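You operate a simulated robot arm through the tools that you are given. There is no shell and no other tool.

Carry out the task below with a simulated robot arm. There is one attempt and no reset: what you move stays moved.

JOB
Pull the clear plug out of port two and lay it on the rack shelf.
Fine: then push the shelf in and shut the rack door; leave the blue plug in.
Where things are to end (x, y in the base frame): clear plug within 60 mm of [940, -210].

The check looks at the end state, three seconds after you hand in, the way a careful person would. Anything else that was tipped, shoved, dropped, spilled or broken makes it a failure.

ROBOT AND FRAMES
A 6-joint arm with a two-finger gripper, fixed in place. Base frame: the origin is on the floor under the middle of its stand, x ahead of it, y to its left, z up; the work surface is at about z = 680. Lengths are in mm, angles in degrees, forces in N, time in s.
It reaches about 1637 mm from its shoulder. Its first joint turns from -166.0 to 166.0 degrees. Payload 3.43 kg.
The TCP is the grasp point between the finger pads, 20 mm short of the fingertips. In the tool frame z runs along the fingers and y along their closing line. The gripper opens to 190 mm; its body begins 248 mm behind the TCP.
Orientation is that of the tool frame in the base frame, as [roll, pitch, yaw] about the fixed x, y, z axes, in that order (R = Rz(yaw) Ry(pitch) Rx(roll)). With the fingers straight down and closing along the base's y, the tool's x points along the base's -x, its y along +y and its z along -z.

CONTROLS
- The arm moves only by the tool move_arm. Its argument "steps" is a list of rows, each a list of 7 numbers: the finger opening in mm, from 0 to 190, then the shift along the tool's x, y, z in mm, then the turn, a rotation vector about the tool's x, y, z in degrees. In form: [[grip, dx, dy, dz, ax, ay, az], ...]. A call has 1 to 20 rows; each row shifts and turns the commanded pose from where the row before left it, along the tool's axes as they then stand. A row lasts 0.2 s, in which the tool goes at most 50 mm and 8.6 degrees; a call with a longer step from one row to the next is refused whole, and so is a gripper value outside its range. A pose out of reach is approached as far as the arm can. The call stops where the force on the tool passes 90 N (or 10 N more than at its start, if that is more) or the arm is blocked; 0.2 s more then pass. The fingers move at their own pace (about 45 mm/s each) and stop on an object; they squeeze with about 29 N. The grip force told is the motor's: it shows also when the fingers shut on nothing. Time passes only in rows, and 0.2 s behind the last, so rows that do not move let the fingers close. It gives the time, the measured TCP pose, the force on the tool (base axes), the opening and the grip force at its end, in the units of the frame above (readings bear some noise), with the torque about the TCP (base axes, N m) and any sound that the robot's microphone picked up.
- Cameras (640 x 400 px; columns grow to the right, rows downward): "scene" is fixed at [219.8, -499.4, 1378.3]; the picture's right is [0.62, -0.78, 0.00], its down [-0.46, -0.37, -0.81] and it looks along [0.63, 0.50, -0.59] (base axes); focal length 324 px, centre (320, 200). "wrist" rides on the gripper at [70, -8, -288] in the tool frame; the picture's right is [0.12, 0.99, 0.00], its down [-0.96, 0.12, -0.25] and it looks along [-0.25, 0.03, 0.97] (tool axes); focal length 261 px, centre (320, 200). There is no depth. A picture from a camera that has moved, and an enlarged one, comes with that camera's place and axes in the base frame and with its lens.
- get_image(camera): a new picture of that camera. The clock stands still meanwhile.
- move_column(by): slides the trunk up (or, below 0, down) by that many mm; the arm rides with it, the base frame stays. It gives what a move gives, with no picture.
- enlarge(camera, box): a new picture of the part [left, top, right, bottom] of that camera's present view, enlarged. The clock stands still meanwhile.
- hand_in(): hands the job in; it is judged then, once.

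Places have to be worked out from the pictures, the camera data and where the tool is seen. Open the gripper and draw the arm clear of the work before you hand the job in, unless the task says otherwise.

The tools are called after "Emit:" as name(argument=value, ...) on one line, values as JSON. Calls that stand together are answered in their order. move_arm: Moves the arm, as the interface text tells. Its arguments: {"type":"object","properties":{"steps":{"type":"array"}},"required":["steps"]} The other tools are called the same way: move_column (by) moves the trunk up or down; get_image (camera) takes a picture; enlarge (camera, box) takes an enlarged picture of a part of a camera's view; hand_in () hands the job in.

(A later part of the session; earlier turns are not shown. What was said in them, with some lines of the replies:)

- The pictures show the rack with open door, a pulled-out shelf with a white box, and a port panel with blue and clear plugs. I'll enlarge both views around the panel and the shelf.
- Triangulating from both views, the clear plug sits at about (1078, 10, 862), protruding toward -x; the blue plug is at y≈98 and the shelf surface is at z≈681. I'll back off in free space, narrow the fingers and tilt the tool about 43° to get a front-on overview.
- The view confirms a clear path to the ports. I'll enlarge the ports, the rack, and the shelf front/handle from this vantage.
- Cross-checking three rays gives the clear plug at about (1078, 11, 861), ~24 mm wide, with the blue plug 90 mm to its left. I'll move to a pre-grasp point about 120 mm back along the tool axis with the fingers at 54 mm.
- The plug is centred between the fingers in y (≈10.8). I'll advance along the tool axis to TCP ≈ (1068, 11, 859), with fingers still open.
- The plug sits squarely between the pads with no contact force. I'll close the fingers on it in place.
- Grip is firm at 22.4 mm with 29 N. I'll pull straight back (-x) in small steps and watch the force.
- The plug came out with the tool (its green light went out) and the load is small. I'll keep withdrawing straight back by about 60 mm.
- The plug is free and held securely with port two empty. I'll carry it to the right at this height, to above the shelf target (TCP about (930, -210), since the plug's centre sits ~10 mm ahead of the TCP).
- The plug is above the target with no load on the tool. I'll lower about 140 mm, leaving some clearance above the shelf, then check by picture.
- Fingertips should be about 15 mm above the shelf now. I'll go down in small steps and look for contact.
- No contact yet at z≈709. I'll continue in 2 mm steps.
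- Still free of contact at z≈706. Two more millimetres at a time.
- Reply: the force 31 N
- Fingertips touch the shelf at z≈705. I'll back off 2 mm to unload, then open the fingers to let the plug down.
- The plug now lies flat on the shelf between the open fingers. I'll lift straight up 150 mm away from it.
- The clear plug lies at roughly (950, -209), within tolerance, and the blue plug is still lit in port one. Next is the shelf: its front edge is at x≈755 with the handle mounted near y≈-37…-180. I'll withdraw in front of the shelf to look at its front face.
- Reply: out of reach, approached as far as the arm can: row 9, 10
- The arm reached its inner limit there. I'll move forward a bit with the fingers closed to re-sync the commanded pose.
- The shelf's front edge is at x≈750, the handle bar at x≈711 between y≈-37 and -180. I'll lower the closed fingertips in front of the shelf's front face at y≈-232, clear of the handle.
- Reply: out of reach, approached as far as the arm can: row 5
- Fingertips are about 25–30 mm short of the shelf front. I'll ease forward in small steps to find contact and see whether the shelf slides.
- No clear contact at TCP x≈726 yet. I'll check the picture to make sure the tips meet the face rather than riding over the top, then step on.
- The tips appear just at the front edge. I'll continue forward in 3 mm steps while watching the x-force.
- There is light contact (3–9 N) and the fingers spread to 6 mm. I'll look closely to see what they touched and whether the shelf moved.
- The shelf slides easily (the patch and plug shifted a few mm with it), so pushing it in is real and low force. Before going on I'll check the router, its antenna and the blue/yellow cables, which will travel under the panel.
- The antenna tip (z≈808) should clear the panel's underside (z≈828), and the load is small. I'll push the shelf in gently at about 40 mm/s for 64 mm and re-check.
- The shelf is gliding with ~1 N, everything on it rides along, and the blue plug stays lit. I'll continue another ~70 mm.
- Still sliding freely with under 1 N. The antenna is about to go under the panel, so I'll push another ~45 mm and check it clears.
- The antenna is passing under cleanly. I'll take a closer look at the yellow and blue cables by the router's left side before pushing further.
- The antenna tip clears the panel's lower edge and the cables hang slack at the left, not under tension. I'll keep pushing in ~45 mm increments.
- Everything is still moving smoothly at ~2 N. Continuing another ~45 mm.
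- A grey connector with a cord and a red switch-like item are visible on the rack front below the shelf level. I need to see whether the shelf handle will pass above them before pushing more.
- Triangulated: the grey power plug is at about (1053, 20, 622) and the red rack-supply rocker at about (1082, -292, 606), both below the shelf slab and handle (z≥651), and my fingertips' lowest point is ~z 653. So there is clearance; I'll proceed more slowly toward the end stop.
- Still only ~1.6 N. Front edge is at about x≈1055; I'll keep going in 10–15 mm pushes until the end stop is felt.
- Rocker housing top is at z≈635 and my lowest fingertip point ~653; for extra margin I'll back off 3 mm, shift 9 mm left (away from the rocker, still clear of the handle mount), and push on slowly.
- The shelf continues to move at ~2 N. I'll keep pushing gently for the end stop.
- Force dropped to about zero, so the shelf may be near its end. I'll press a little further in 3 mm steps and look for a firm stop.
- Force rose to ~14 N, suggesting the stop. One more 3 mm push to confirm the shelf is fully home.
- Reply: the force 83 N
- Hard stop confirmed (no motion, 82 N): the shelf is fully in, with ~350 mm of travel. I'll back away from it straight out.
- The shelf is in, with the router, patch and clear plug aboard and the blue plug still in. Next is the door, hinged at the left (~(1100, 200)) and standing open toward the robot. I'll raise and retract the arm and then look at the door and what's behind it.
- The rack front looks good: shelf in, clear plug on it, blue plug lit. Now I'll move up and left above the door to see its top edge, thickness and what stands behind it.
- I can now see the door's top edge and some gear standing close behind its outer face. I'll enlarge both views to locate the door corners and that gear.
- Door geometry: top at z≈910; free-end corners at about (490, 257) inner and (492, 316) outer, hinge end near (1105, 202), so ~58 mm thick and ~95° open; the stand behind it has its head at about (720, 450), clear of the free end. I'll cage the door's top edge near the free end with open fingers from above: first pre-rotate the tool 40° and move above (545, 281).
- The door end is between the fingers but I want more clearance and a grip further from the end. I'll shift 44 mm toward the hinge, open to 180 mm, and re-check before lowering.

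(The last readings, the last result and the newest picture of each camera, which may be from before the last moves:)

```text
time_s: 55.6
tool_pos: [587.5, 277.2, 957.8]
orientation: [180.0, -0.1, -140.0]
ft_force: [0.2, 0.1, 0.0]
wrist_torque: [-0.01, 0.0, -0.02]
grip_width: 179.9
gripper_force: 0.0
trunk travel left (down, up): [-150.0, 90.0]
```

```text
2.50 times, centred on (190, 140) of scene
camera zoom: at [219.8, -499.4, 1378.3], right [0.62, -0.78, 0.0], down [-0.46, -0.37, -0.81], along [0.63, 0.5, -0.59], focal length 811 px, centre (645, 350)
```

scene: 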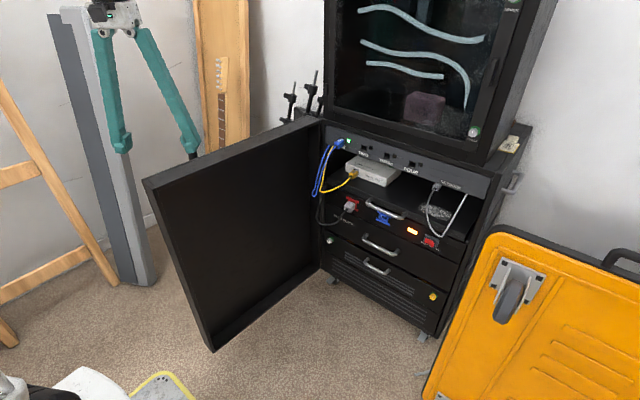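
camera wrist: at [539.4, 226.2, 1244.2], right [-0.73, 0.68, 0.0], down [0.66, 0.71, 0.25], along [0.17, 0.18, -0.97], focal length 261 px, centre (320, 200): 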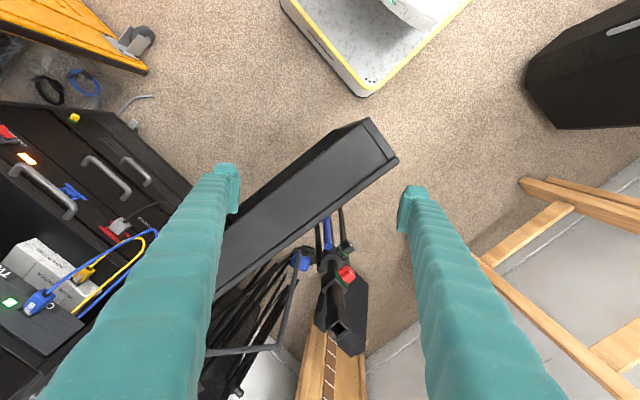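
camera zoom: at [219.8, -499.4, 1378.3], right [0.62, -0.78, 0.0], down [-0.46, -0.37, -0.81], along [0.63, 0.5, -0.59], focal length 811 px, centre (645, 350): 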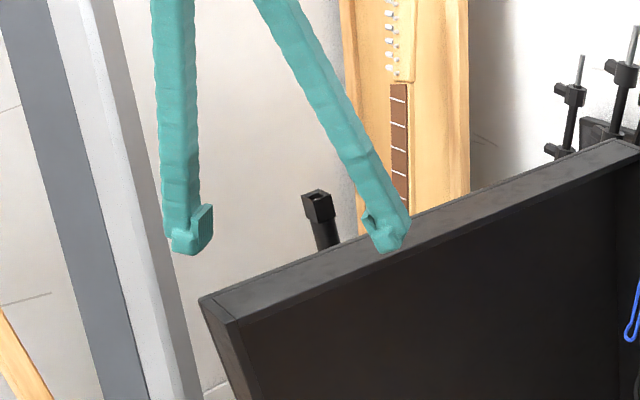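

Both fingertips straddle the door with visible clearance on each side. I'll lower about 75 mm so the tips go below the door's top edge.

Emit:
move_arm(steps=[[180, 0, 0, 15, 0, 0, 0], [180, 0, 0, 15, 0, 0, 0], [180, 0, 0, 15, 0, 0, 0], [180, 0, 0, 15, 0, 0, 0], [180, 0, 0, 15, 0, 0, 0], [180, 0, 0, 0, 0, 0, 0]])

Emit:
get_image(camera="wrist")

Emit:
enlarge(camera="scene", box=[110, 60, 270, 220])

```text
time_s: 57.0
tool_pos: [588.4, 278.7, 881.7]
orientation: [180.0, 0.0, -140.0]
ft_force: [0.4, 0.1, -0.5]
wrist_torque: [0.02, -0.02, -0.04]
grip_width: 179.9
gripper_force: 0.0
trunk travel left (down, up): [-150.0, 90.0]
```

```text
taken
camera wrist: at [539.6, 226.5, 1169.3], right [-0.73, 0.68, 0.0], down [0.66, 0.71, 0.25], along [0.17, 0.18, -0.97], focal length 261 px, centre (320, 200)
```

wrist: 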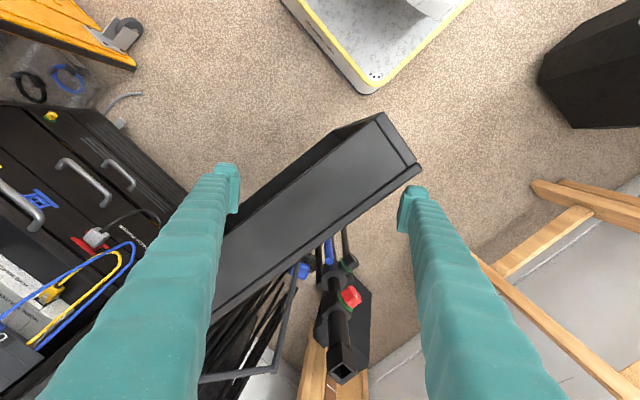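

```text
2.50 times, centred on (190, 140) of scene
camera zoom: at [219.8, -499.4, 1378.3], right [0.62, -0.78, 0.0], down [-0.46, -0.37, -0.81], along [0.63, 0.5, -0.59], focal length 811 px, centre (645, 350)
```

zoom: 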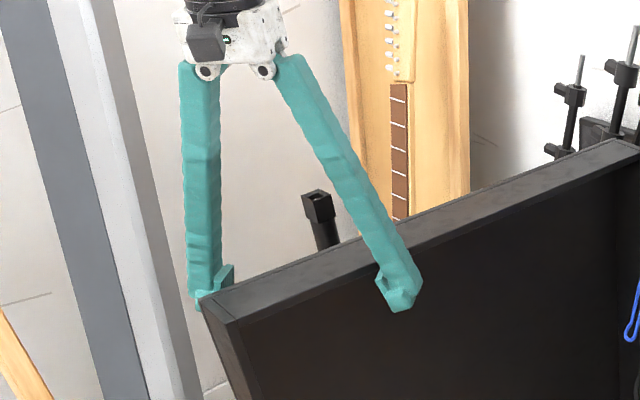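

The fingers now straddle the door near its free end with no contact. I'll ease the outer finger onto the door's outer face and begin swinging it along its arc, checking force.

Emit:
move_arm(steps=[[180, 0.5, -7, 0, 0, 0, 0], [180, 0.5, -7, 0, 0, 0, 0], [180, 0.5, -7, 0, 0, 0, 0], [180, 5, -5, 0, 0, 0, 0], [180, 6, -5.5, 0, 0, 0, 0], [180, 7, -6.2, 0, 0, 0, 0], [180, 7, -6.2, 0, 0, 0, 0], [180, 0, 0, 0, 0, 0, 0]])

Emit:
get_image(camera="wrist")

Emit:
get_image(camera="scene")

```text
time_s: 58.8
tool_pos: [595.8, 227.2, 883.3]
orientation: [-179.9, 0.0, -140.0]
ft_force: [-0.1, 0.5, 0.9]
wrist_torque: [-0.01, -0.01, 0.06]
grip_width: 179.9
gripper_force: 0.1
trunk travel left (down, up): [-150.0, 90.0]
```

```text
taken
camera wrist: at [547.4, 175.2, 1169.6], right [-0.73, 0.68, 0.0], down [0.66, 0.71, 0.25], along [0.17, 0.18, -0.97], focal length 261 px, centre (320, 200)
```

wrist: 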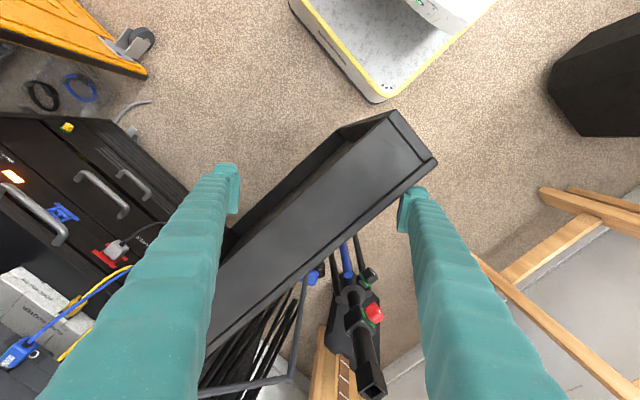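

```text
taken
```

scene: 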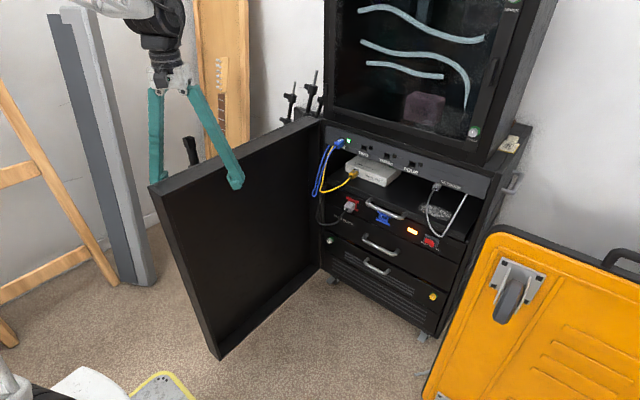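

The door is swinging freely with almost no force. I'll continue along the computed arc to about 75° open.

Emit:
move_arm(steps=[[180, 7.5, -7.8, 0, 0, 0, 0], [180, 7.5, -7.8, 0, 0, 0, 0], [180, 8.8, -9.2, 0, 0, 0, 0], [180, 8.8, -9.2, 0, 0, 0, 0], [180, 8.8, -9.2, 0, 0, 0, 0], [180, 8.8, -9.2, 0, 0, 0, 0], [180, 8, -10, 0, 0, 0, 0], [180, 8, -10, 0, 0, 0, 0], [180, 8, -10, 0, 0, 0, 0], [180, 8, -10, 0, 0, 0, 0], [180, 7.1, -10.6, 0, 0, 0, 0], [180, 7.1, -10.6, 0, 0, 0, 0], [180, 7.1, -10.6, 0, 0, 0, 0], [180, 7.1, -10.6, 0, 0, 0, 0], [180, 0, 0, 0, 0, 0, 0]])

Emit:
get_image(camera="wrist")

Emit:
get_image(camera="scene")

```text
time_s: 62.0
tool_pos: [597.5, 51.1, 883.3]
orientation: [-180.0, 0.0, -140.1]
ft_force: [0.6, 0.8, -0.3]
wrist_torque: [-0.01, 0.0, 0.03]
grip_width: 179.8
gripper_force: 0.0
trunk travel left (down, up): [-150.0, 90.0]
```

```text
taken
camera wrist: at [549.1, 1.1, 1169.2], right [-0.73, 0.68, 0.0], down [0.66, 0.71, 0.25], along [0.17, 0.18, -0.97], focal length 261 px, centre (320, 200)
```

wrist: 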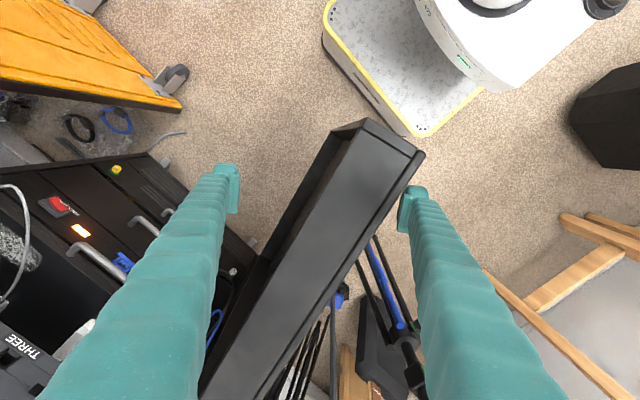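

```text
taken
```

scene: 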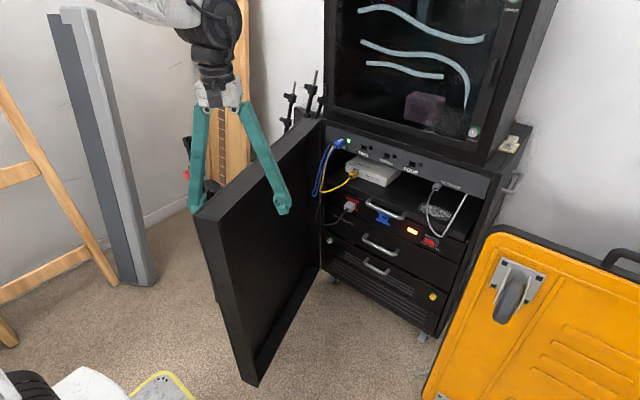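

The door follows the arc nicely (now about 75°). Continuing to about 55°.

Emit:
move_arm(steps=[[180, 6.1, -11.2, 0, 0, 0, 0], [180, 6.1, -11.2, 0, 0, 0, 0], [180, 6.1, -11.2, 0, 0, 0, 0], [180, 6.1, -11.2, 0, 0, 0, 0], [180, 5.1, -11.6, 0, 0, 0, 0], [180, 5.1, -11.6, 0, 0, 0, 0], [180, 5.1, -11.6, 0, 0, 0, 0], [180, 5.1, -11.6, 0, 0, 0, 0], [180, 4.1, -12, 0, 0, 0, 0], [180, 4.1, -12, 0, 0, 0, 0], [180, 4.1, -12, 0, 0, 0, 0], [180, 4.1, -12, 0, 0, 0, 0], [180, 3, -12.4, 0, 0, 0, 0], [180, 3, -12.4, 0, 0, 0, 0], [180, 3, -12.4, 0, 0, 0, 0], [180, 3, -12.4, 0, 0, 0, 0], [180, 0, 0, 0, 0, 0, 0]])

Emit:
get_image(camera="wrist")

Emit:
get_image(camera="scene")

```text
time_s: 65.6
tool_pos: [663.5, -139.7, 882.2]
orientation: [-180.0, 0.0, -140.0]
ft_force: [0.1, -0.6, 0.1]
wrist_torque: [-0.01, -0.03, 0.02]
grip_width: 180.0
gripper_force: 0.0
trunk travel left (down, up): [-150.0, 90.0]
```

```text
taken
camera wrist: at [615.4, -190.7, 1169.5], right [-0.73, 0.68, 0.0], down [0.66, 0.71, 0.25], along [0.17, 0.18, -0.97], focal length 261 px, centre (320, 200)
```

wrist: 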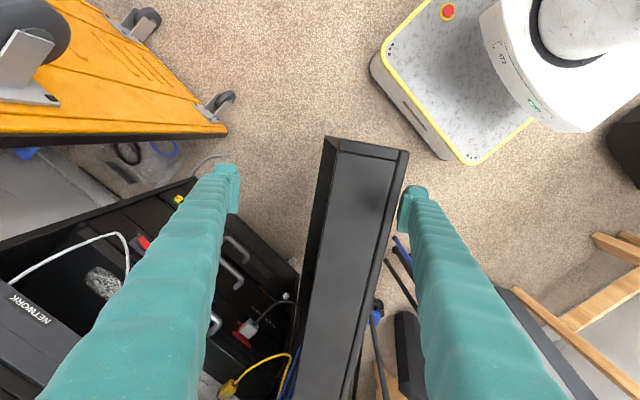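

```text
taken
```

scene: 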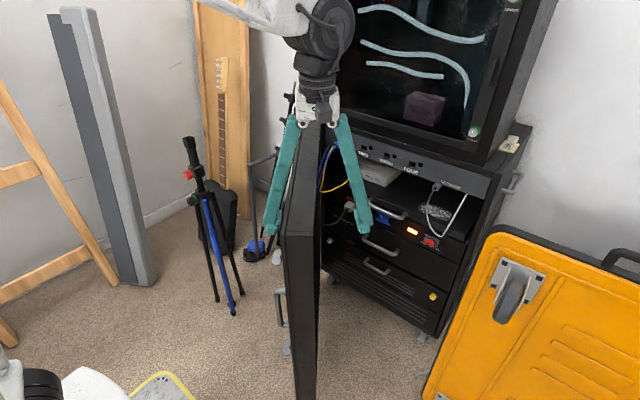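

The tripod behind is untouched and the door is around 55–57°. I'll continue the arc to about 35°, staying above the orange dolly (its top is at about z≈735).

Emit:
move_arm(steps=[[180, 1.8, -12, 0, 0, 0, 0], [180, 1.8, -12, 0, 0, 0, 0], [180, 1.8, -12, 0, 0, 0, 0], [180, 1.8, -12, 0, 0, 0, 0], [180, 0.9, -12, 0, 0, 0, 0], [180, 0.9, -12, 0, 0, 0, 0], [180, 0.9, -12, 0, 0, 0, 0], [180, 0.9, -12, 0, 0, 0, 0], [180, -0.1, -12.1, 0, 0, 0, 0], [180, -0.1, -12.1, 0, 0, 0, 0], [180, -0.1, -12.1, 0, 0, 0, 0], [180, -0.1, -12.1, 0, 0, 0, 0], [180, -1.2, -12, 0, 0, 0, 0], [180, -1.2, -12, 0, 0, 0, 0], [180, -1.2, -12, 0, 0, 0, 0], [180, -1.2, -12, 0, 0, 0, 0], [180, 0, 0, 0, 0, 0, 0]])

Emit:
get_image(camera="wrist")

Emit:
get_image(camera="scene")

```text
time_s: 69.2
tool_pos: [783.6, -290.2, 881.0]
orientation: [179.9, 0.0, -140.0]
ft_force: [-0.2, 0.0, -1.1]
wrist_torque: [-0.03, 0.01, -0.01]
grip_width: 179.9
gripper_force: 0.0
trunk travel left (down, up): [-150.0, 90.0]
```

```text
taken
camera wrist: at [734.4, -341.9, 1169.2], right [-0.73, 0.68, 0.0], down [0.66, 0.71, 0.25], along [0.17, 0.18, -0.97], focal length 261 px, centre (320, 200)
```

wrist: 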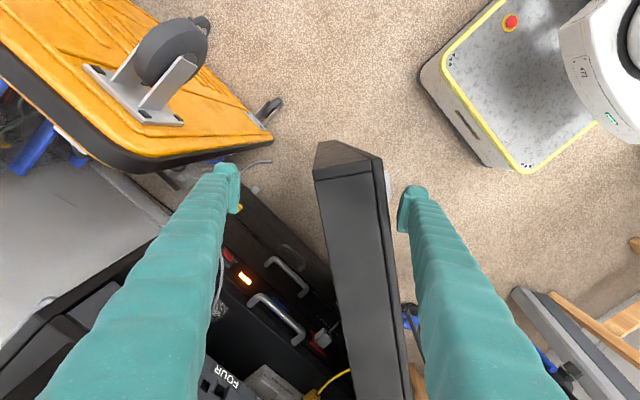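

```text
taken
```

scene: 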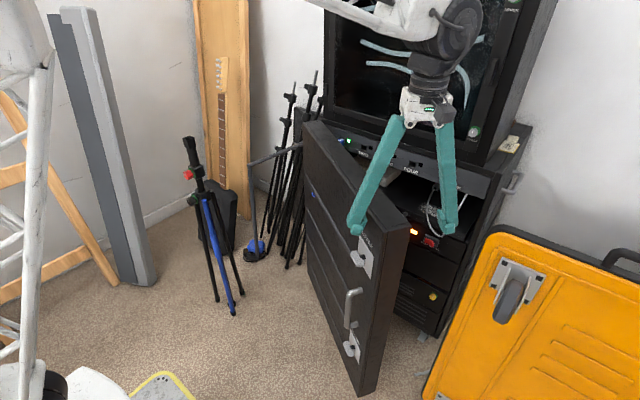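

The door is at roughly 38° and free-swinging. I'll continue to about 20°.

Emit:
move_arm(steps=[[180, -2.2, -11.9, 0, 0, 0, 0], [180, -2.2, -11.9, 0, 0, 0, 0], [180, -2.2, -11.9, 0, 0, 0, 0], [180, -2.2, -11.9, 0, 0, 0, 0], [180, -3.2, -11.7, 0, 0, 0, 0], [180, -3.2, -11.7, 0, 0, 0, 0], [180, -3.2, -11.7, 0, 0, 0, 0], [180, -3.2, -11.7, 0, 0, 0, 0], [180, -4.2, -11.4, 0, 0, 0, 0], [180, -4.2, -11.4, 0, 0, 0, 0], [180, -4.2, -11.4, 0, 0, 0, 0], [180, -4.2, -11.4, 0, 0, 0, 0], [180, 0, 0, 0, 0, 0, 0]])

Emit:
get_image(camera="wrist")

Emit:
get_image(camera="scene")

```text
time_s: 72.0
tool_pos: [901.9, -374.0, 882.1]
orientation: [180.0, 0.0, -140.0]
ft_force: [-0.4, -0.8, -0.5]
wrist_torque: [0.04, 0.01, 0.0]
grip_width: 180.2
gripper_force: 0.2
trunk travel left (down, up): [-150.0, 90.0]
```

```text
taken
camera wrist: at [853.7, -424.6, 1169.1], right [-0.73, 0.68, 0.0], down [0.66, 0.71, 0.25], along [0.17, 0.18, -0.97], focal length 261 px, centre (320, 200)
```

wrist: 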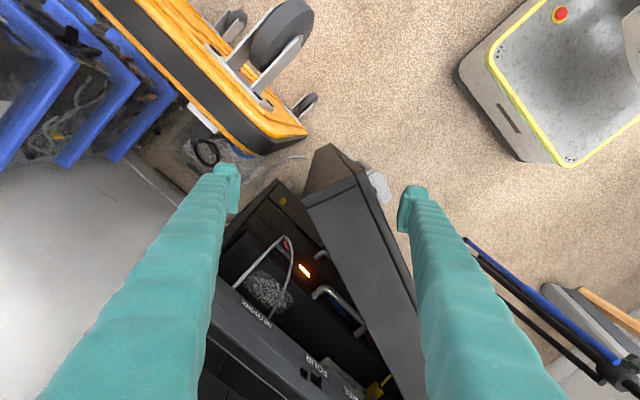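

```text
taken
```

scene: 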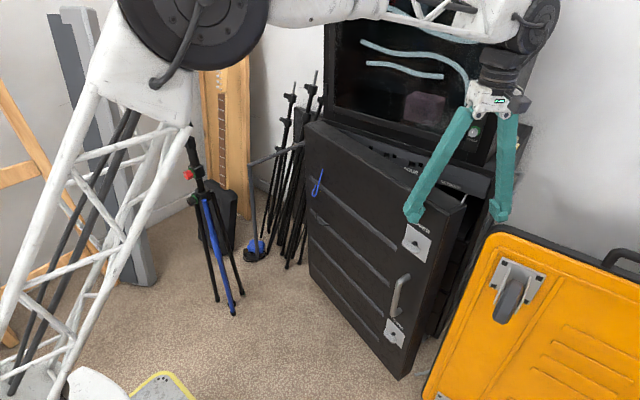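

The door is now at about 19°. I'll lift the fingers off the top edge, square the tool up, close the fingers and move in front of the door to push its outer face the rest of the way.

Emit:
move_arm(steps=[[180, 0, 0, -30, 0, 0, 0], [180, 0, 0, -40, 0, 0, 0], [180, 0, 0, -50, 0, 0, 0], [150, 0, 0, 0, 0, 0, 8], [120, 0, 0, 0, 0, 0, 8], [90, 0, 0, 0, 0, 0, 8], [60, 0, 0, 0, 0, 0, 8], [30, 0, 0, 0, 0, 0, 8], [6, 24.4, 34.2, 0, 0, 0, 0], [6, 24.4, 34.2, 0, 0, 0, 0], [6, 24.4, 34.2, 0, 0, 0, 0], [6, 24.4, 34.2, 0, 0, 0, 0], [6, 24.4, 34.2, 0, 0, 0, 0], [6, 0, 0, 0, 0, -8.5, 0], [6, 0, 0, 0, 0, -8.5, 0], [6, 0, 0, 0, 0, -8.5, 0], [6, 0, 0, 0, 0, -8.5, 0], [6, 0, 0, 0, 0, -8.5, 0], [6, 0, 0, 0, 0, 0, 0]])

Emit:
get_image(camera="wrist")

Emit:
get_image(camera="scene")

```text
time_s: 76.0
tool_pos: [779.6, -202.4, 1002.6]
orientation: [180.0, 42.5, 179.9]
ft_force: [-0.6, -0.1, -0.5]
wrist_torque: [0.01, 0.01, 0.03]
grip_width: 6.1
gripper_force: 0.0
trunk travel left (down, up): [-150.0, 90.0]
```

```text
taken
camera wrist: at [533.7, -209.5, 1166.2], right [-0.09, 0.99, -0.08], down [0.54, 0.12, 0.83], along [0.84, 0.03, -0.55], focal length 261 px, centre (320, 200)
```

wrist: 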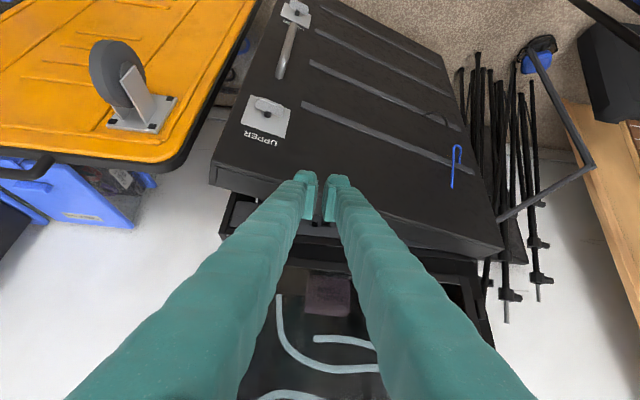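

```text
taken
```

scene: 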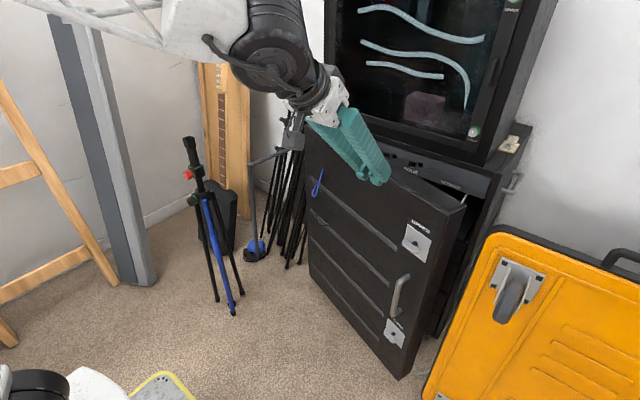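

The door stands ajar at ~19° with two latch plates near its free edge. I'll lower the closed fingers in front of the door's outer face, inboard of those plates.

Emit:
move_arm(steps=[[6, 24.6, 0, 26.8, 0, 0, 0], [6, 24.6, 0, 26.8, 0, 0, 0], [6, 24.6, 0, 26.8, 0, 0, 0], [6, 24.6, 0, 26.8, 0, 0, 0], [6, 24.6, 0, 26.8, 0, 0, 0], [6, 0, 0, 0, 0, 0, 0]])

Emit:
get_image(camera="wrist")

Emit:
enlarge(camera="scene", box=[300, 120, 500, 245])

Emit:
enlarge(camera="wrist", box=[180, 0, 480, 190])

```text
time_s: 77.4
tool_pos: [779.1, -202.3, 820.3]
orientation: [-180.0, 42.5, 179.9]
ft_force: [0.2, -0.1, -0.5]
wrist_torque: [0.0, -0.01, -0.03]
grip_width: 6.1
gripper_force: 0.1
trunk travel left (down, up): [-150.0, 90.0]
```

```text
taken
camera wrist: at [533.8, -209.6, 984.0], right [-0.09, 0.99, -0.08], down [0.54, 0.12, 0.83], along [0.84, 0.03, -0.55], focal length 261 px, centre (320, 200)
```

wrist: 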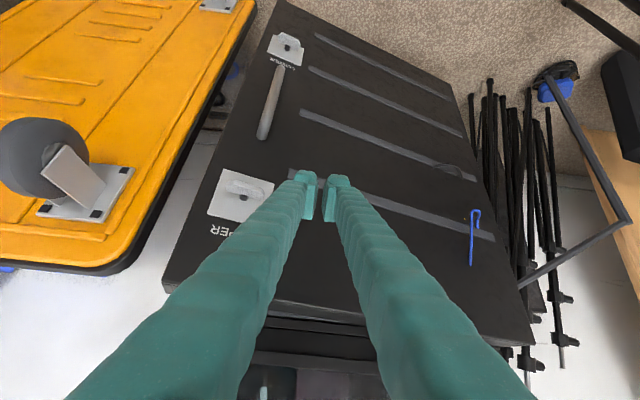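

```text
3.20 times, centred on (400, 182) of scene
camera zoom: at [219.8, -499.4, 1378.3], right [0.62, -0.78, 0.0], down [-0.46, -0.37, -0.81], along [0.63, 0.5, -0.59], focal length 1038 px, centre (64, 256)
```

zoom: 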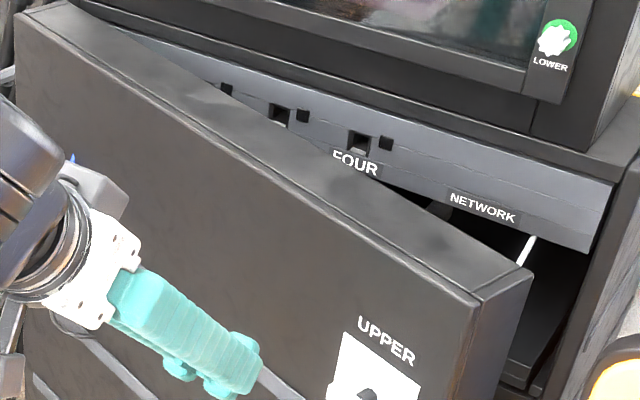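

```text
2.11 times, centred on (330, 95) of wrist
camera zoom: at [533.8, -209.6, 984.0], right [-0.09, 0.99, -0.08], down [0.54, 0.12, 0.83], along [0.84, 0.03, -0.55], focal length 549 px, centre (299, 421)
```

zoom: 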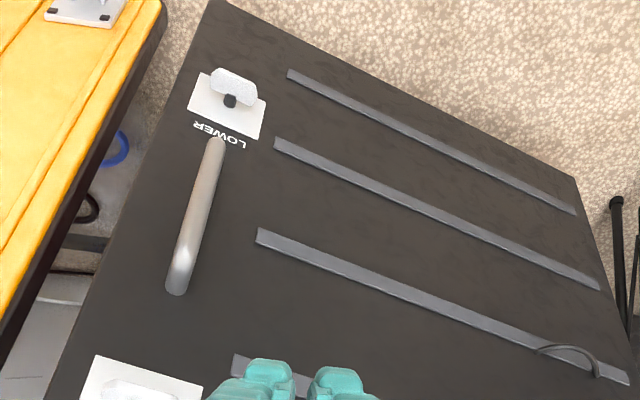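

Fingers are in front of the door face, inboard of the UPPER latch plate. I'll advance to contact and push the door along its arc toward ~10°.

Emit:
move_arm(steps=[[6, -14, 2.5, 12.8, 0, 0, 0], [6, -14, 2.5, 12.8, 0, 0, 0], [6, -14, 2.5, 12.8, 0, 0, 0], [6, -14, 2.5, 12.8, 0, 0, 0], [6, -7.9, -3.2, 7.2, 0, 0, 0], [6, -7.9, -3.2, 7.2, 0, 0, 0], [6, -7.9, -3.2, 7.2, 0, 0, 0], [6, -7.9, -3.2, 7.2, 0, 0, 0], [6, 0, 0, 0, 0, 0, 0]])

Emit:
get_image(camera="wrist")

Emit:
get_image(camera="scene")

```text
time_s: 79.4
tool_pos: [898.1, -204.7, 819.4]
orientation: [-180.0, 42.4, -180.0]
ft_force: [-0.4, 0.1, -0.1]
wrist_torque: [-0.04, -0.04, 0.0]
grip_width: 6.0
gripper_force: 0.0
trunk travel left (down, up): [-150.0, 90.0]
```

```text
taken
camera wrist: at [652.2, -212.5, 983.6], right [-0.09, 0.99, -0.08], down [0.54, 0.12, 0.83], along [0.84, 0.03, -0.55], focal length 261 px, centre (320, 200)
```

wrist: 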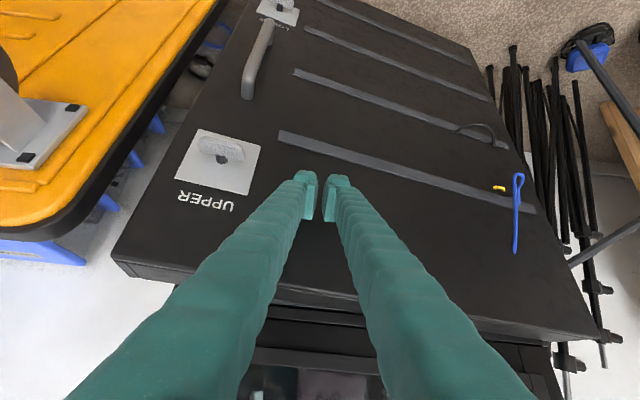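

```text
taken
```

scene: 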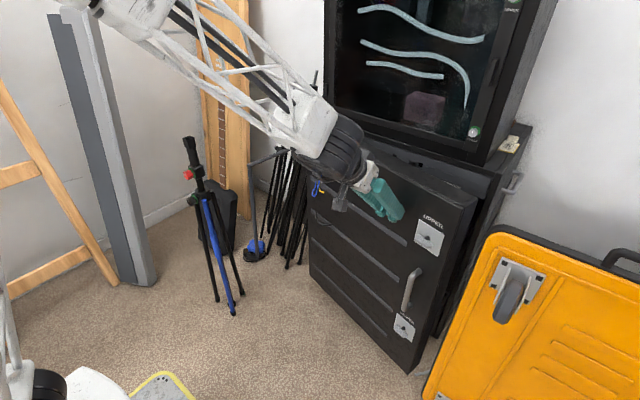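

The door keeps moving with negligible force. Continuing toward ~5°.

Emit:
move_arm(steps=[[6, -7.2, -3.6, 6.6, 0, 0, 0], [6, -7.2, -3.6, 6.6, 0, 0, 0], [6, -7.2, -3.6, 6.6, 0, 0, 0], [6, -7.2, -3.6, 6.6, 0, 0, 0], [6, -7.3, -2.7, 6.7, 0, 0, 0], [6, -7.3, -2.7, 6.7, 0, 0, 0], [6, -7.3, -2.7, 6.7, 0, 0, 0], [6, 0, 0, 0, 0, 0, 0]])

Emit:
get_image(camera="wrist")

Emit:
enlarge(camera="scene", box=[300, 120, 520, 257])

```text
time_s: 81.2
tool_pos: [966.5, -227.4, 820.6]
orientation: [179.9, 42.5, -180.0]
ft_force: [1.0, 0.3, 0.6]
wrist_torque: [-0.02, 0.03, 0.05]
grip_width: 6.0
gripper_force: 0.1
trunk travel left (down, up): [-150.0, 90.0]
```

```text
taken
camera wrist: at [721.6, -235.2, 984.7], right [-0.09, 0.99, -0.08], down [0.54, 0.12, 0.83], along [0.84, 0.03, -0.55], focal length 261 px, centre (320, 200)
```

wrist: 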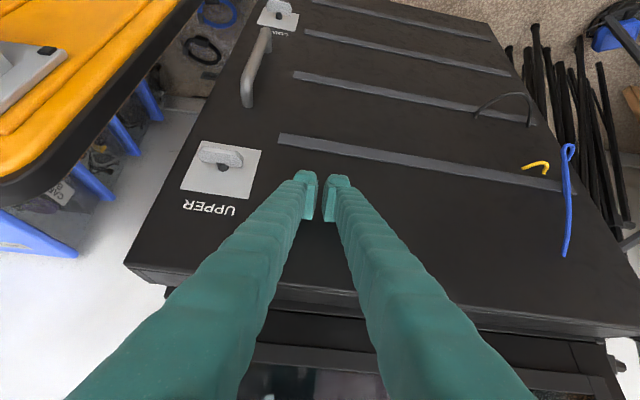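

```text
2.91 times, centred on (410, 188) of scene
camera zoom: at [219.8, -499.4, 1378.3], right [0.62, -0.78, 0.0], down [-0.46, -0.37, -0.81], along [0.63, 0.5, -0.59], focal length 943 px, centre (58, 234)
```

zoom: 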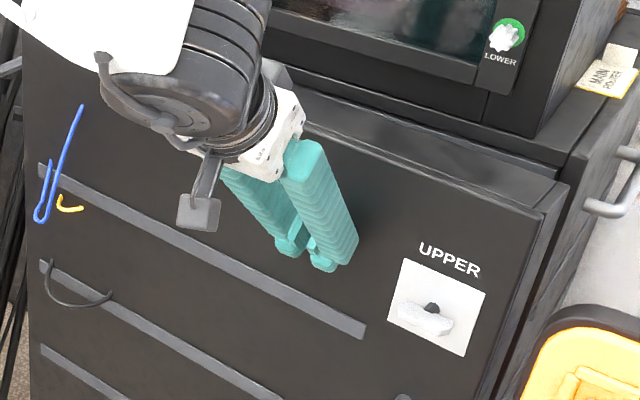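

Nearly shut; about 5° left. I'll push slowly the last stretch and watch for the stop.

Emit:
move_arm(steps=[[6, -3.7, -1.2, 3.4, 0, 0, 0], [6, -3.7, -1.2, 3.4, 0, 0, 0], [6, -3.7, -1.0, 3.4, 0, 0, 0], [6, -3.7, -0.8, 3.4, 0, 0, 0], [6, -3.7, -0.6, 3.4, 0, 0, 0], [6, -3.7, -0.4, 3.4, 0, 0, 0], [6, 0, 0, 0, 0, 0, 0]])

Emit:
enlarge(camera="scene", box=[300, 120, 520, 257])

```text
time_s: 82.8
tool_pos: [997.5, -232.1, 819.9]
orientation: [-179.9, 42.4, -180.0]
ft_force: [-0.6, 0.0, 0.1]
wrist_torque: [-0.06, -0.02, 0.03]
grip_width: 5.9
gripper_force: 0.0
trunk travel left (down, up): [-150.0, 90.0]
```

```text
2.91 times, centred on (410, 188) of scene
camera zoom: at [219.8, -499.4, 1378.3], right [0.62, -0.78, 0.0], down [-0.46, -0.37, -0.81], along [0.63, 0.5, -0.59], focal length 943 px, centre (58, 234)
```

zoom: 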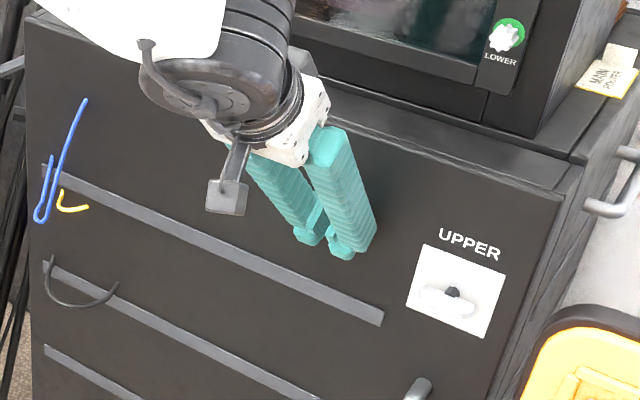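

Little force still; the door is almost flush. I'll continue in 2–3 mm steps until it stops.

Emit:
move_arm(steps=[[6, -2.2, -0.3, 2.0, 0, 0, 0], [6, -2.2, -0.3, 2.0, 0, 0, 0], [6, -2.2, -0.3, 2.0, 0, 0, 0], [6, 0, 0, 0, 0, 0, 0]])

Emit:
move_arm(steps=[[6, -2.2, 0, 2.0, 0, 0, 0], [6, -2.2, 0, 2.0, 0, 0, 0], [6, 0, 0, 0, 0, 0, 0]])

Emit:
enlarge(camera="scene", box=[300, 120, 520, 257])

```text
time_s: 83.8
tool_pos: [999.9, -233.7, 819.0]
orientation: [179.9, 42.2, 179.9]
ft_force: [-66.9, -10.4, 18.2]
wrist_torque: [0.06, -0.59, -0.35]
grip_width: 5.9
gripper_force: 0.1
trunk travel left (down, up): [-150.0, 90.0]
stopped in row 4: the force on the tool passed its limit at 94 N (the readings are from after the stop); the commanded pose is now the measured one
```

```text
time_s: 84.1
tool_pos: [1000.4, -229.2, 816.8]
orientation: [179.8, 42.0, -179.9]
ft_force: [-71.0, -19.1, 15.2]
wrist_torque: [-0.38, -0.54, -0.78]
grip_width: 7.4
gripper_force: 1.2
trunk travel left (down, up): [-150.0, 90.0]
stopped in row 1: the force on the tool passed its limit at 98 N (the readings are from after the stop); the commanded pose is now the measured one
```

```text
2.91 times, centred on (410, 188) of scene
camera zoom: at [219.8, -499.4, 1378.3], right [0.62, -0.78, 0.0], down [-0.46, -0.37, -0.81], along [0.63, 0.5, -0.59], focal length 943 px, centre (58, 234)
```

zoom: 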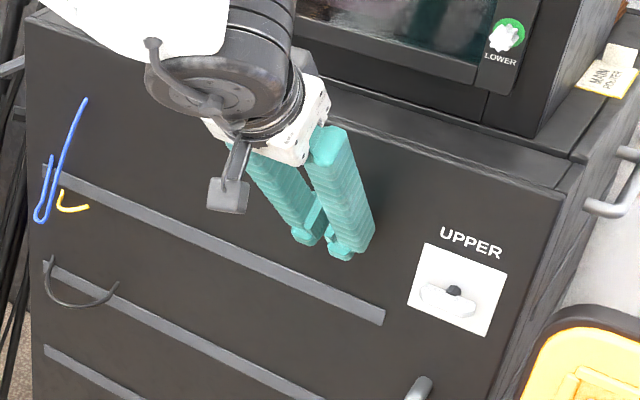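

The door met a hard stop (~70–98 N). I'll back off and inspect whether it is fully flush with the rack.

Emit:
move_arm(steps=[[6, 2.2, 0, -2.0, 0, 0, 0], [6, 7.4, 0, -6.8, 0, 0, 0], [6, 14.8, 0, -13.6, 0, 0, 0], [6, 22, 0, -20.3, 0, 0, 0], [6, 22, 0, -20.3, 0, 0, 0], [6, 0, 0, 0, 0, 0, 0]])

Emit:
get_image(camera="wrist")

Emit:
get_image(camera="scene")

Emit:
enlarge(camera="scene", box=[420, 140, 520, 203])

Emit:
enlarge(camera="scene", box=[300, 100, 520, 390])

```text
time_s: 85.5
tool_pos: [911.2, -227.9, 817.1]
orientation: [179.9, 42.0, -179.7]
ft_force: [-0.3, -0.5, -0.1]
wrist_torque: [0.0, -0.01, 0.0]
grip_width: 6.0
gripper_force: 0.1
trunk travel left (down, up): [-150.0, 90.0]
```

```text
taken
camera wrist: at [667.8, -237.9, 982.9], right [-0.09, 0.99, -0.08], down [0.55, 0.12, 0.83], along [0.83, 0.04, -0.56], focal length 261 px, centre (320, 200)
```

wrist: 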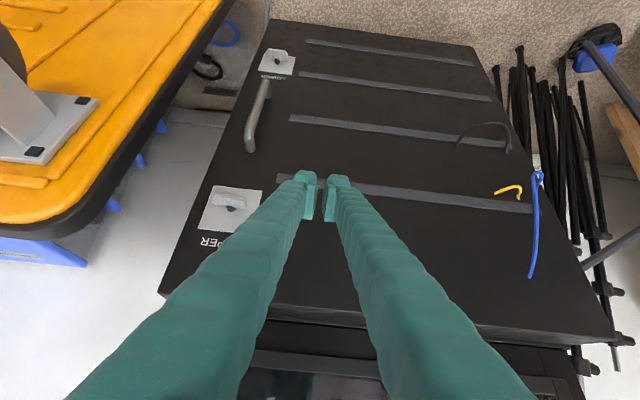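

```text
taken
```

scene: 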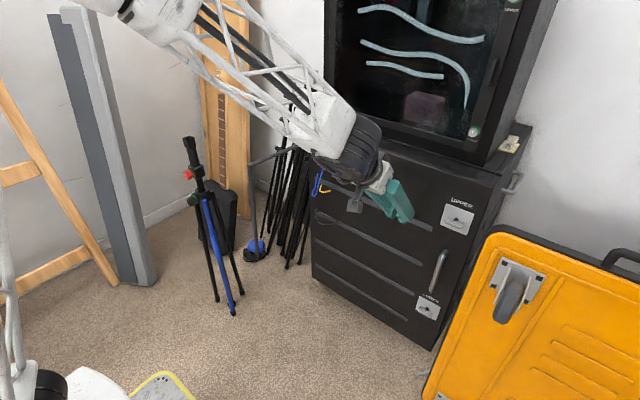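

```text
6.35 times, centred on (470, 172) of scene
camera zoom: at [219.8, -499.4, 1378.3], right [0.62, -0.78, 0.0], down [-0.46, -0.37, -0.81], along [0.63, 0.5, -0.59], focal length 2059 px, centre (-632, 381)
```

zoom: 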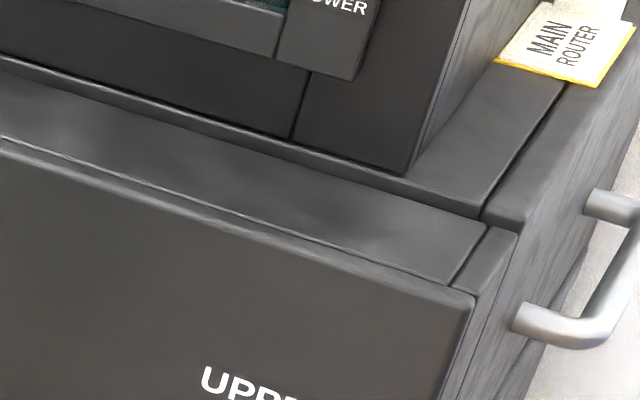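

```text
1.38 times, centred on (410, 245) of scene
camera zoom: at [219.8, -499.4, 1378.3], right [0.62, -0.78, 0.0], down [-0.46, -0.37, -0.81], along [0.63, 0.5, -0.59], focal length 447 px, centre (196, 138)
```

zoom: 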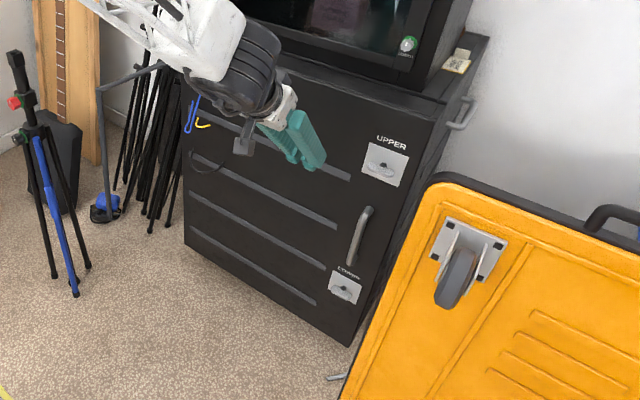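

The door is flush against the rack frame all along the right edge and stayed put when I backed off. Now I'll draw the arm back and up along the tool axis and open the gripper.

Emit:
move_arm(steps=[[6, 0, 0, -39, 0, 0, 0], [6, 0, 0, -39, 0, 0, 0], [6, 0, 0, -39, 0, 0, 0], [6, 0, 0, -39, 0, 0, 0], [30, 0, 0, -39, 0, 0, 0], [60, 0, 0, -39, 0, 0, 0], [90, 0, 0, -39, 0, 0, 0], [120, 0, 0, -39, 0, 0, 0], [150, 0, 0, 0, 0, 0, 0], [150, 0, 0, 0, 0, 0, 0]])

Emit:
get_image(camera="wrist")

Emit:
get_image(camera="scene")

Emit:
enlarge(camera="scene", box=[290, 100, 530, 250])

```text
time_s: 87.7
tool_pos: [703.3, -230.3, 1049.5]
orientation: [179.8, 41.9, -179.7]
ft_force: [-0.5, -0.2, -0.1]
wrist_torque: [0.02, 0.03, -0.03]
grip_width: 125.9
gripper_force: 0.1
trunk travel left (down, up): [-150.0, 90.0]
```

```text
taken
camera wrist: at [458.6, -240.0, 1214.8], right [-0.09, 0.99, -0.08], down [0.55, 0.12, 0.83], along [0.83, 0.04, -0.56], focal length 261 px, centre (320, 200)
```

wrist: 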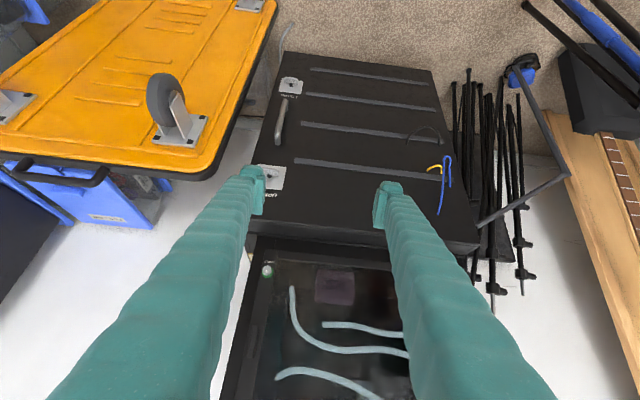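

```text
taken
```

scene: 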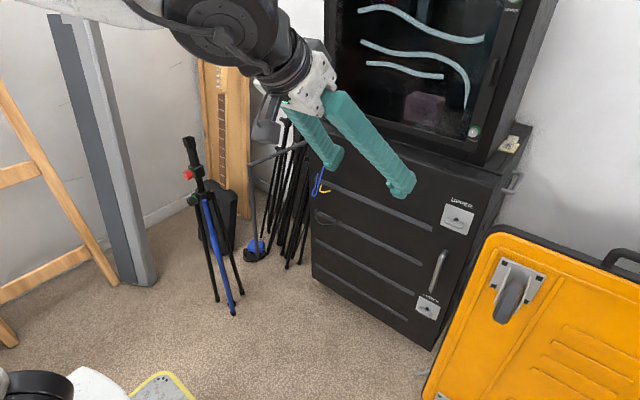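

```text
2.67 times, centred on (410, 175) of scene
camera zoom: at [219.8, -499.4, 1378.3], right [0.62, -0.78, 0.0], down [-0.46, -0.37, -0.81], along [0.63, 0.5, -0.59], focal length 865 px, centre (80, 267)
```

zoom: 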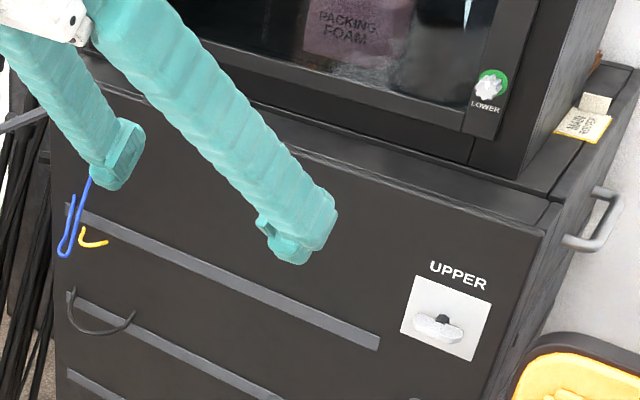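

Arm is clear and gripper open. Before handing in, I'll check the door-to-rack seam closely for any residual gap at the free edge.

Emit:
enlarge(camera="scene", box=[455, 155, 515, 193])

Emit:
enlarge(camera="scene", box=[400, 160, 500, 222])

Emit:
enlarge(camera="wrist", box=[240, 180, 500, 300])

Emit:
enlarge(camera="scene", box=[400, 280, 480, 360])

```text
10.53 times, centred on (485, 174) of scene
camera zoom: at [219.8, -499.4, 1378.3], right [0.62, -0.78, 0.0], down [-0.46, -0.37, -0.81], along [0.63, 0.5, -0.59], focal length 3413 px, centre (-1417, 474)
```

zoom: 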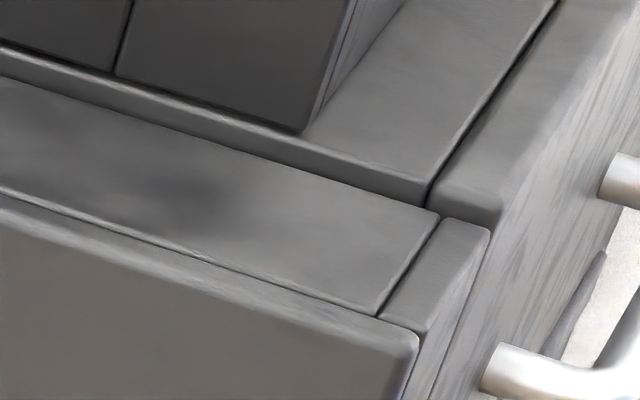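

```text
6.40 times, centred on (450, 191) of scene
camera zoom: at [219.8, -499.4, 1378.3], right [0.62, -0.78, 0.0], down [-0.46, -0.37, -0.81], along [0.63, 0.5, -0.59], focal length 2075 px, centre (-512, 258)
```

zoom: 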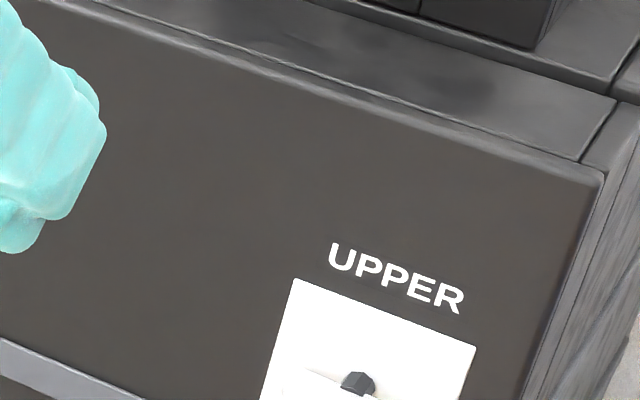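

```text
2.46 times, centred on (370, 240) of wrist
camera zoom: at [458.6, -240.0, 1214.8], right [-0.09, 0.99, -0.08], down [0.55, 0.12, 0.83], along [0.83, 0.04, -0.56], focal length 642 px, centre (197, 102)
```

zoom: 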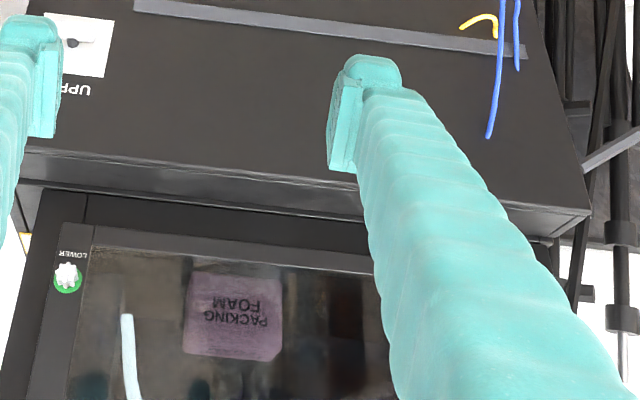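

```text
5.00 times, centred on (440, 320) of scene
camera zoom: at [219.8, -499.4, 1378.3], right [0.62, -0.78, 0.0], down [-0.46, -0.37, -0.81], along [0.63, 0.5, -0.59], focal length 1621 px, centre (-280, -400)
```

zoom: 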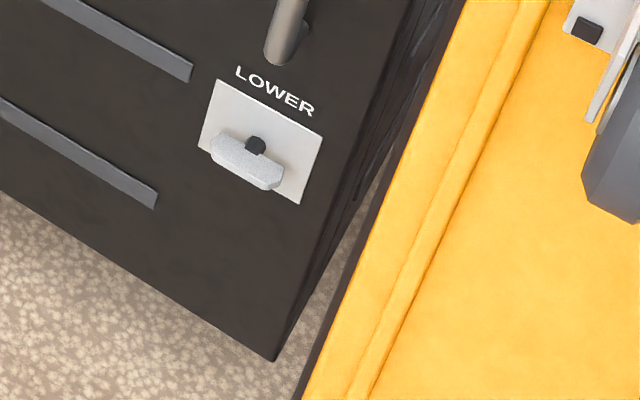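

The seam is tight with no gap at the free edge. The shelf is in, the clear plug was laid on it at about (946, -208) in shelf-out coordinates, and I left the blue plug in port one. The tripod, dolly, rocker and power plug were not touched, and the arm is clear with the gripper open, so I'm handing in.

Emit:
hand_in()

```text
The job is handed in.
```

I did every step and handed the job in. But the clear plug's final position doesn't match the [940, -210] you gave, because it moved in with the shelf.

- **Clear plug:** I pulled it out of port two without trouble and laid it flat on the pulled-out shelf at about (947, -209). That is within 60 mm of [940, -210].
- **Shelf:** I pushed it in to its hard stop, about 350 mm of travel at low force. The router and the plug stayed in place on it, and the router's antenna cleared the underside of the port panel.
- **Door:** I swung it shut until it hit the frame, and the seam shows no gap. I left the two thumb-turn latches as they were, since you didn't ask for them to be turned.
- **Blue plug:** I never touched it. It was still in port one, light on, after the shelf was in. I couldn't see it once the door closed.

**Position conflict:** with the shelf in, the plug is now at about (1297, -208) in the base frame. [940, -210] would be outside the closed rack, so I took it as the spot on the shelf while it was still out. If the check uses the base frame at the end, the plug is about 357 mm off in x.

**Cables through the door:** short pieces of the blue, yellow and black cables show through the closed door near the hinge. They didn't seem to resist it closing, but I didn't tuck them in first.
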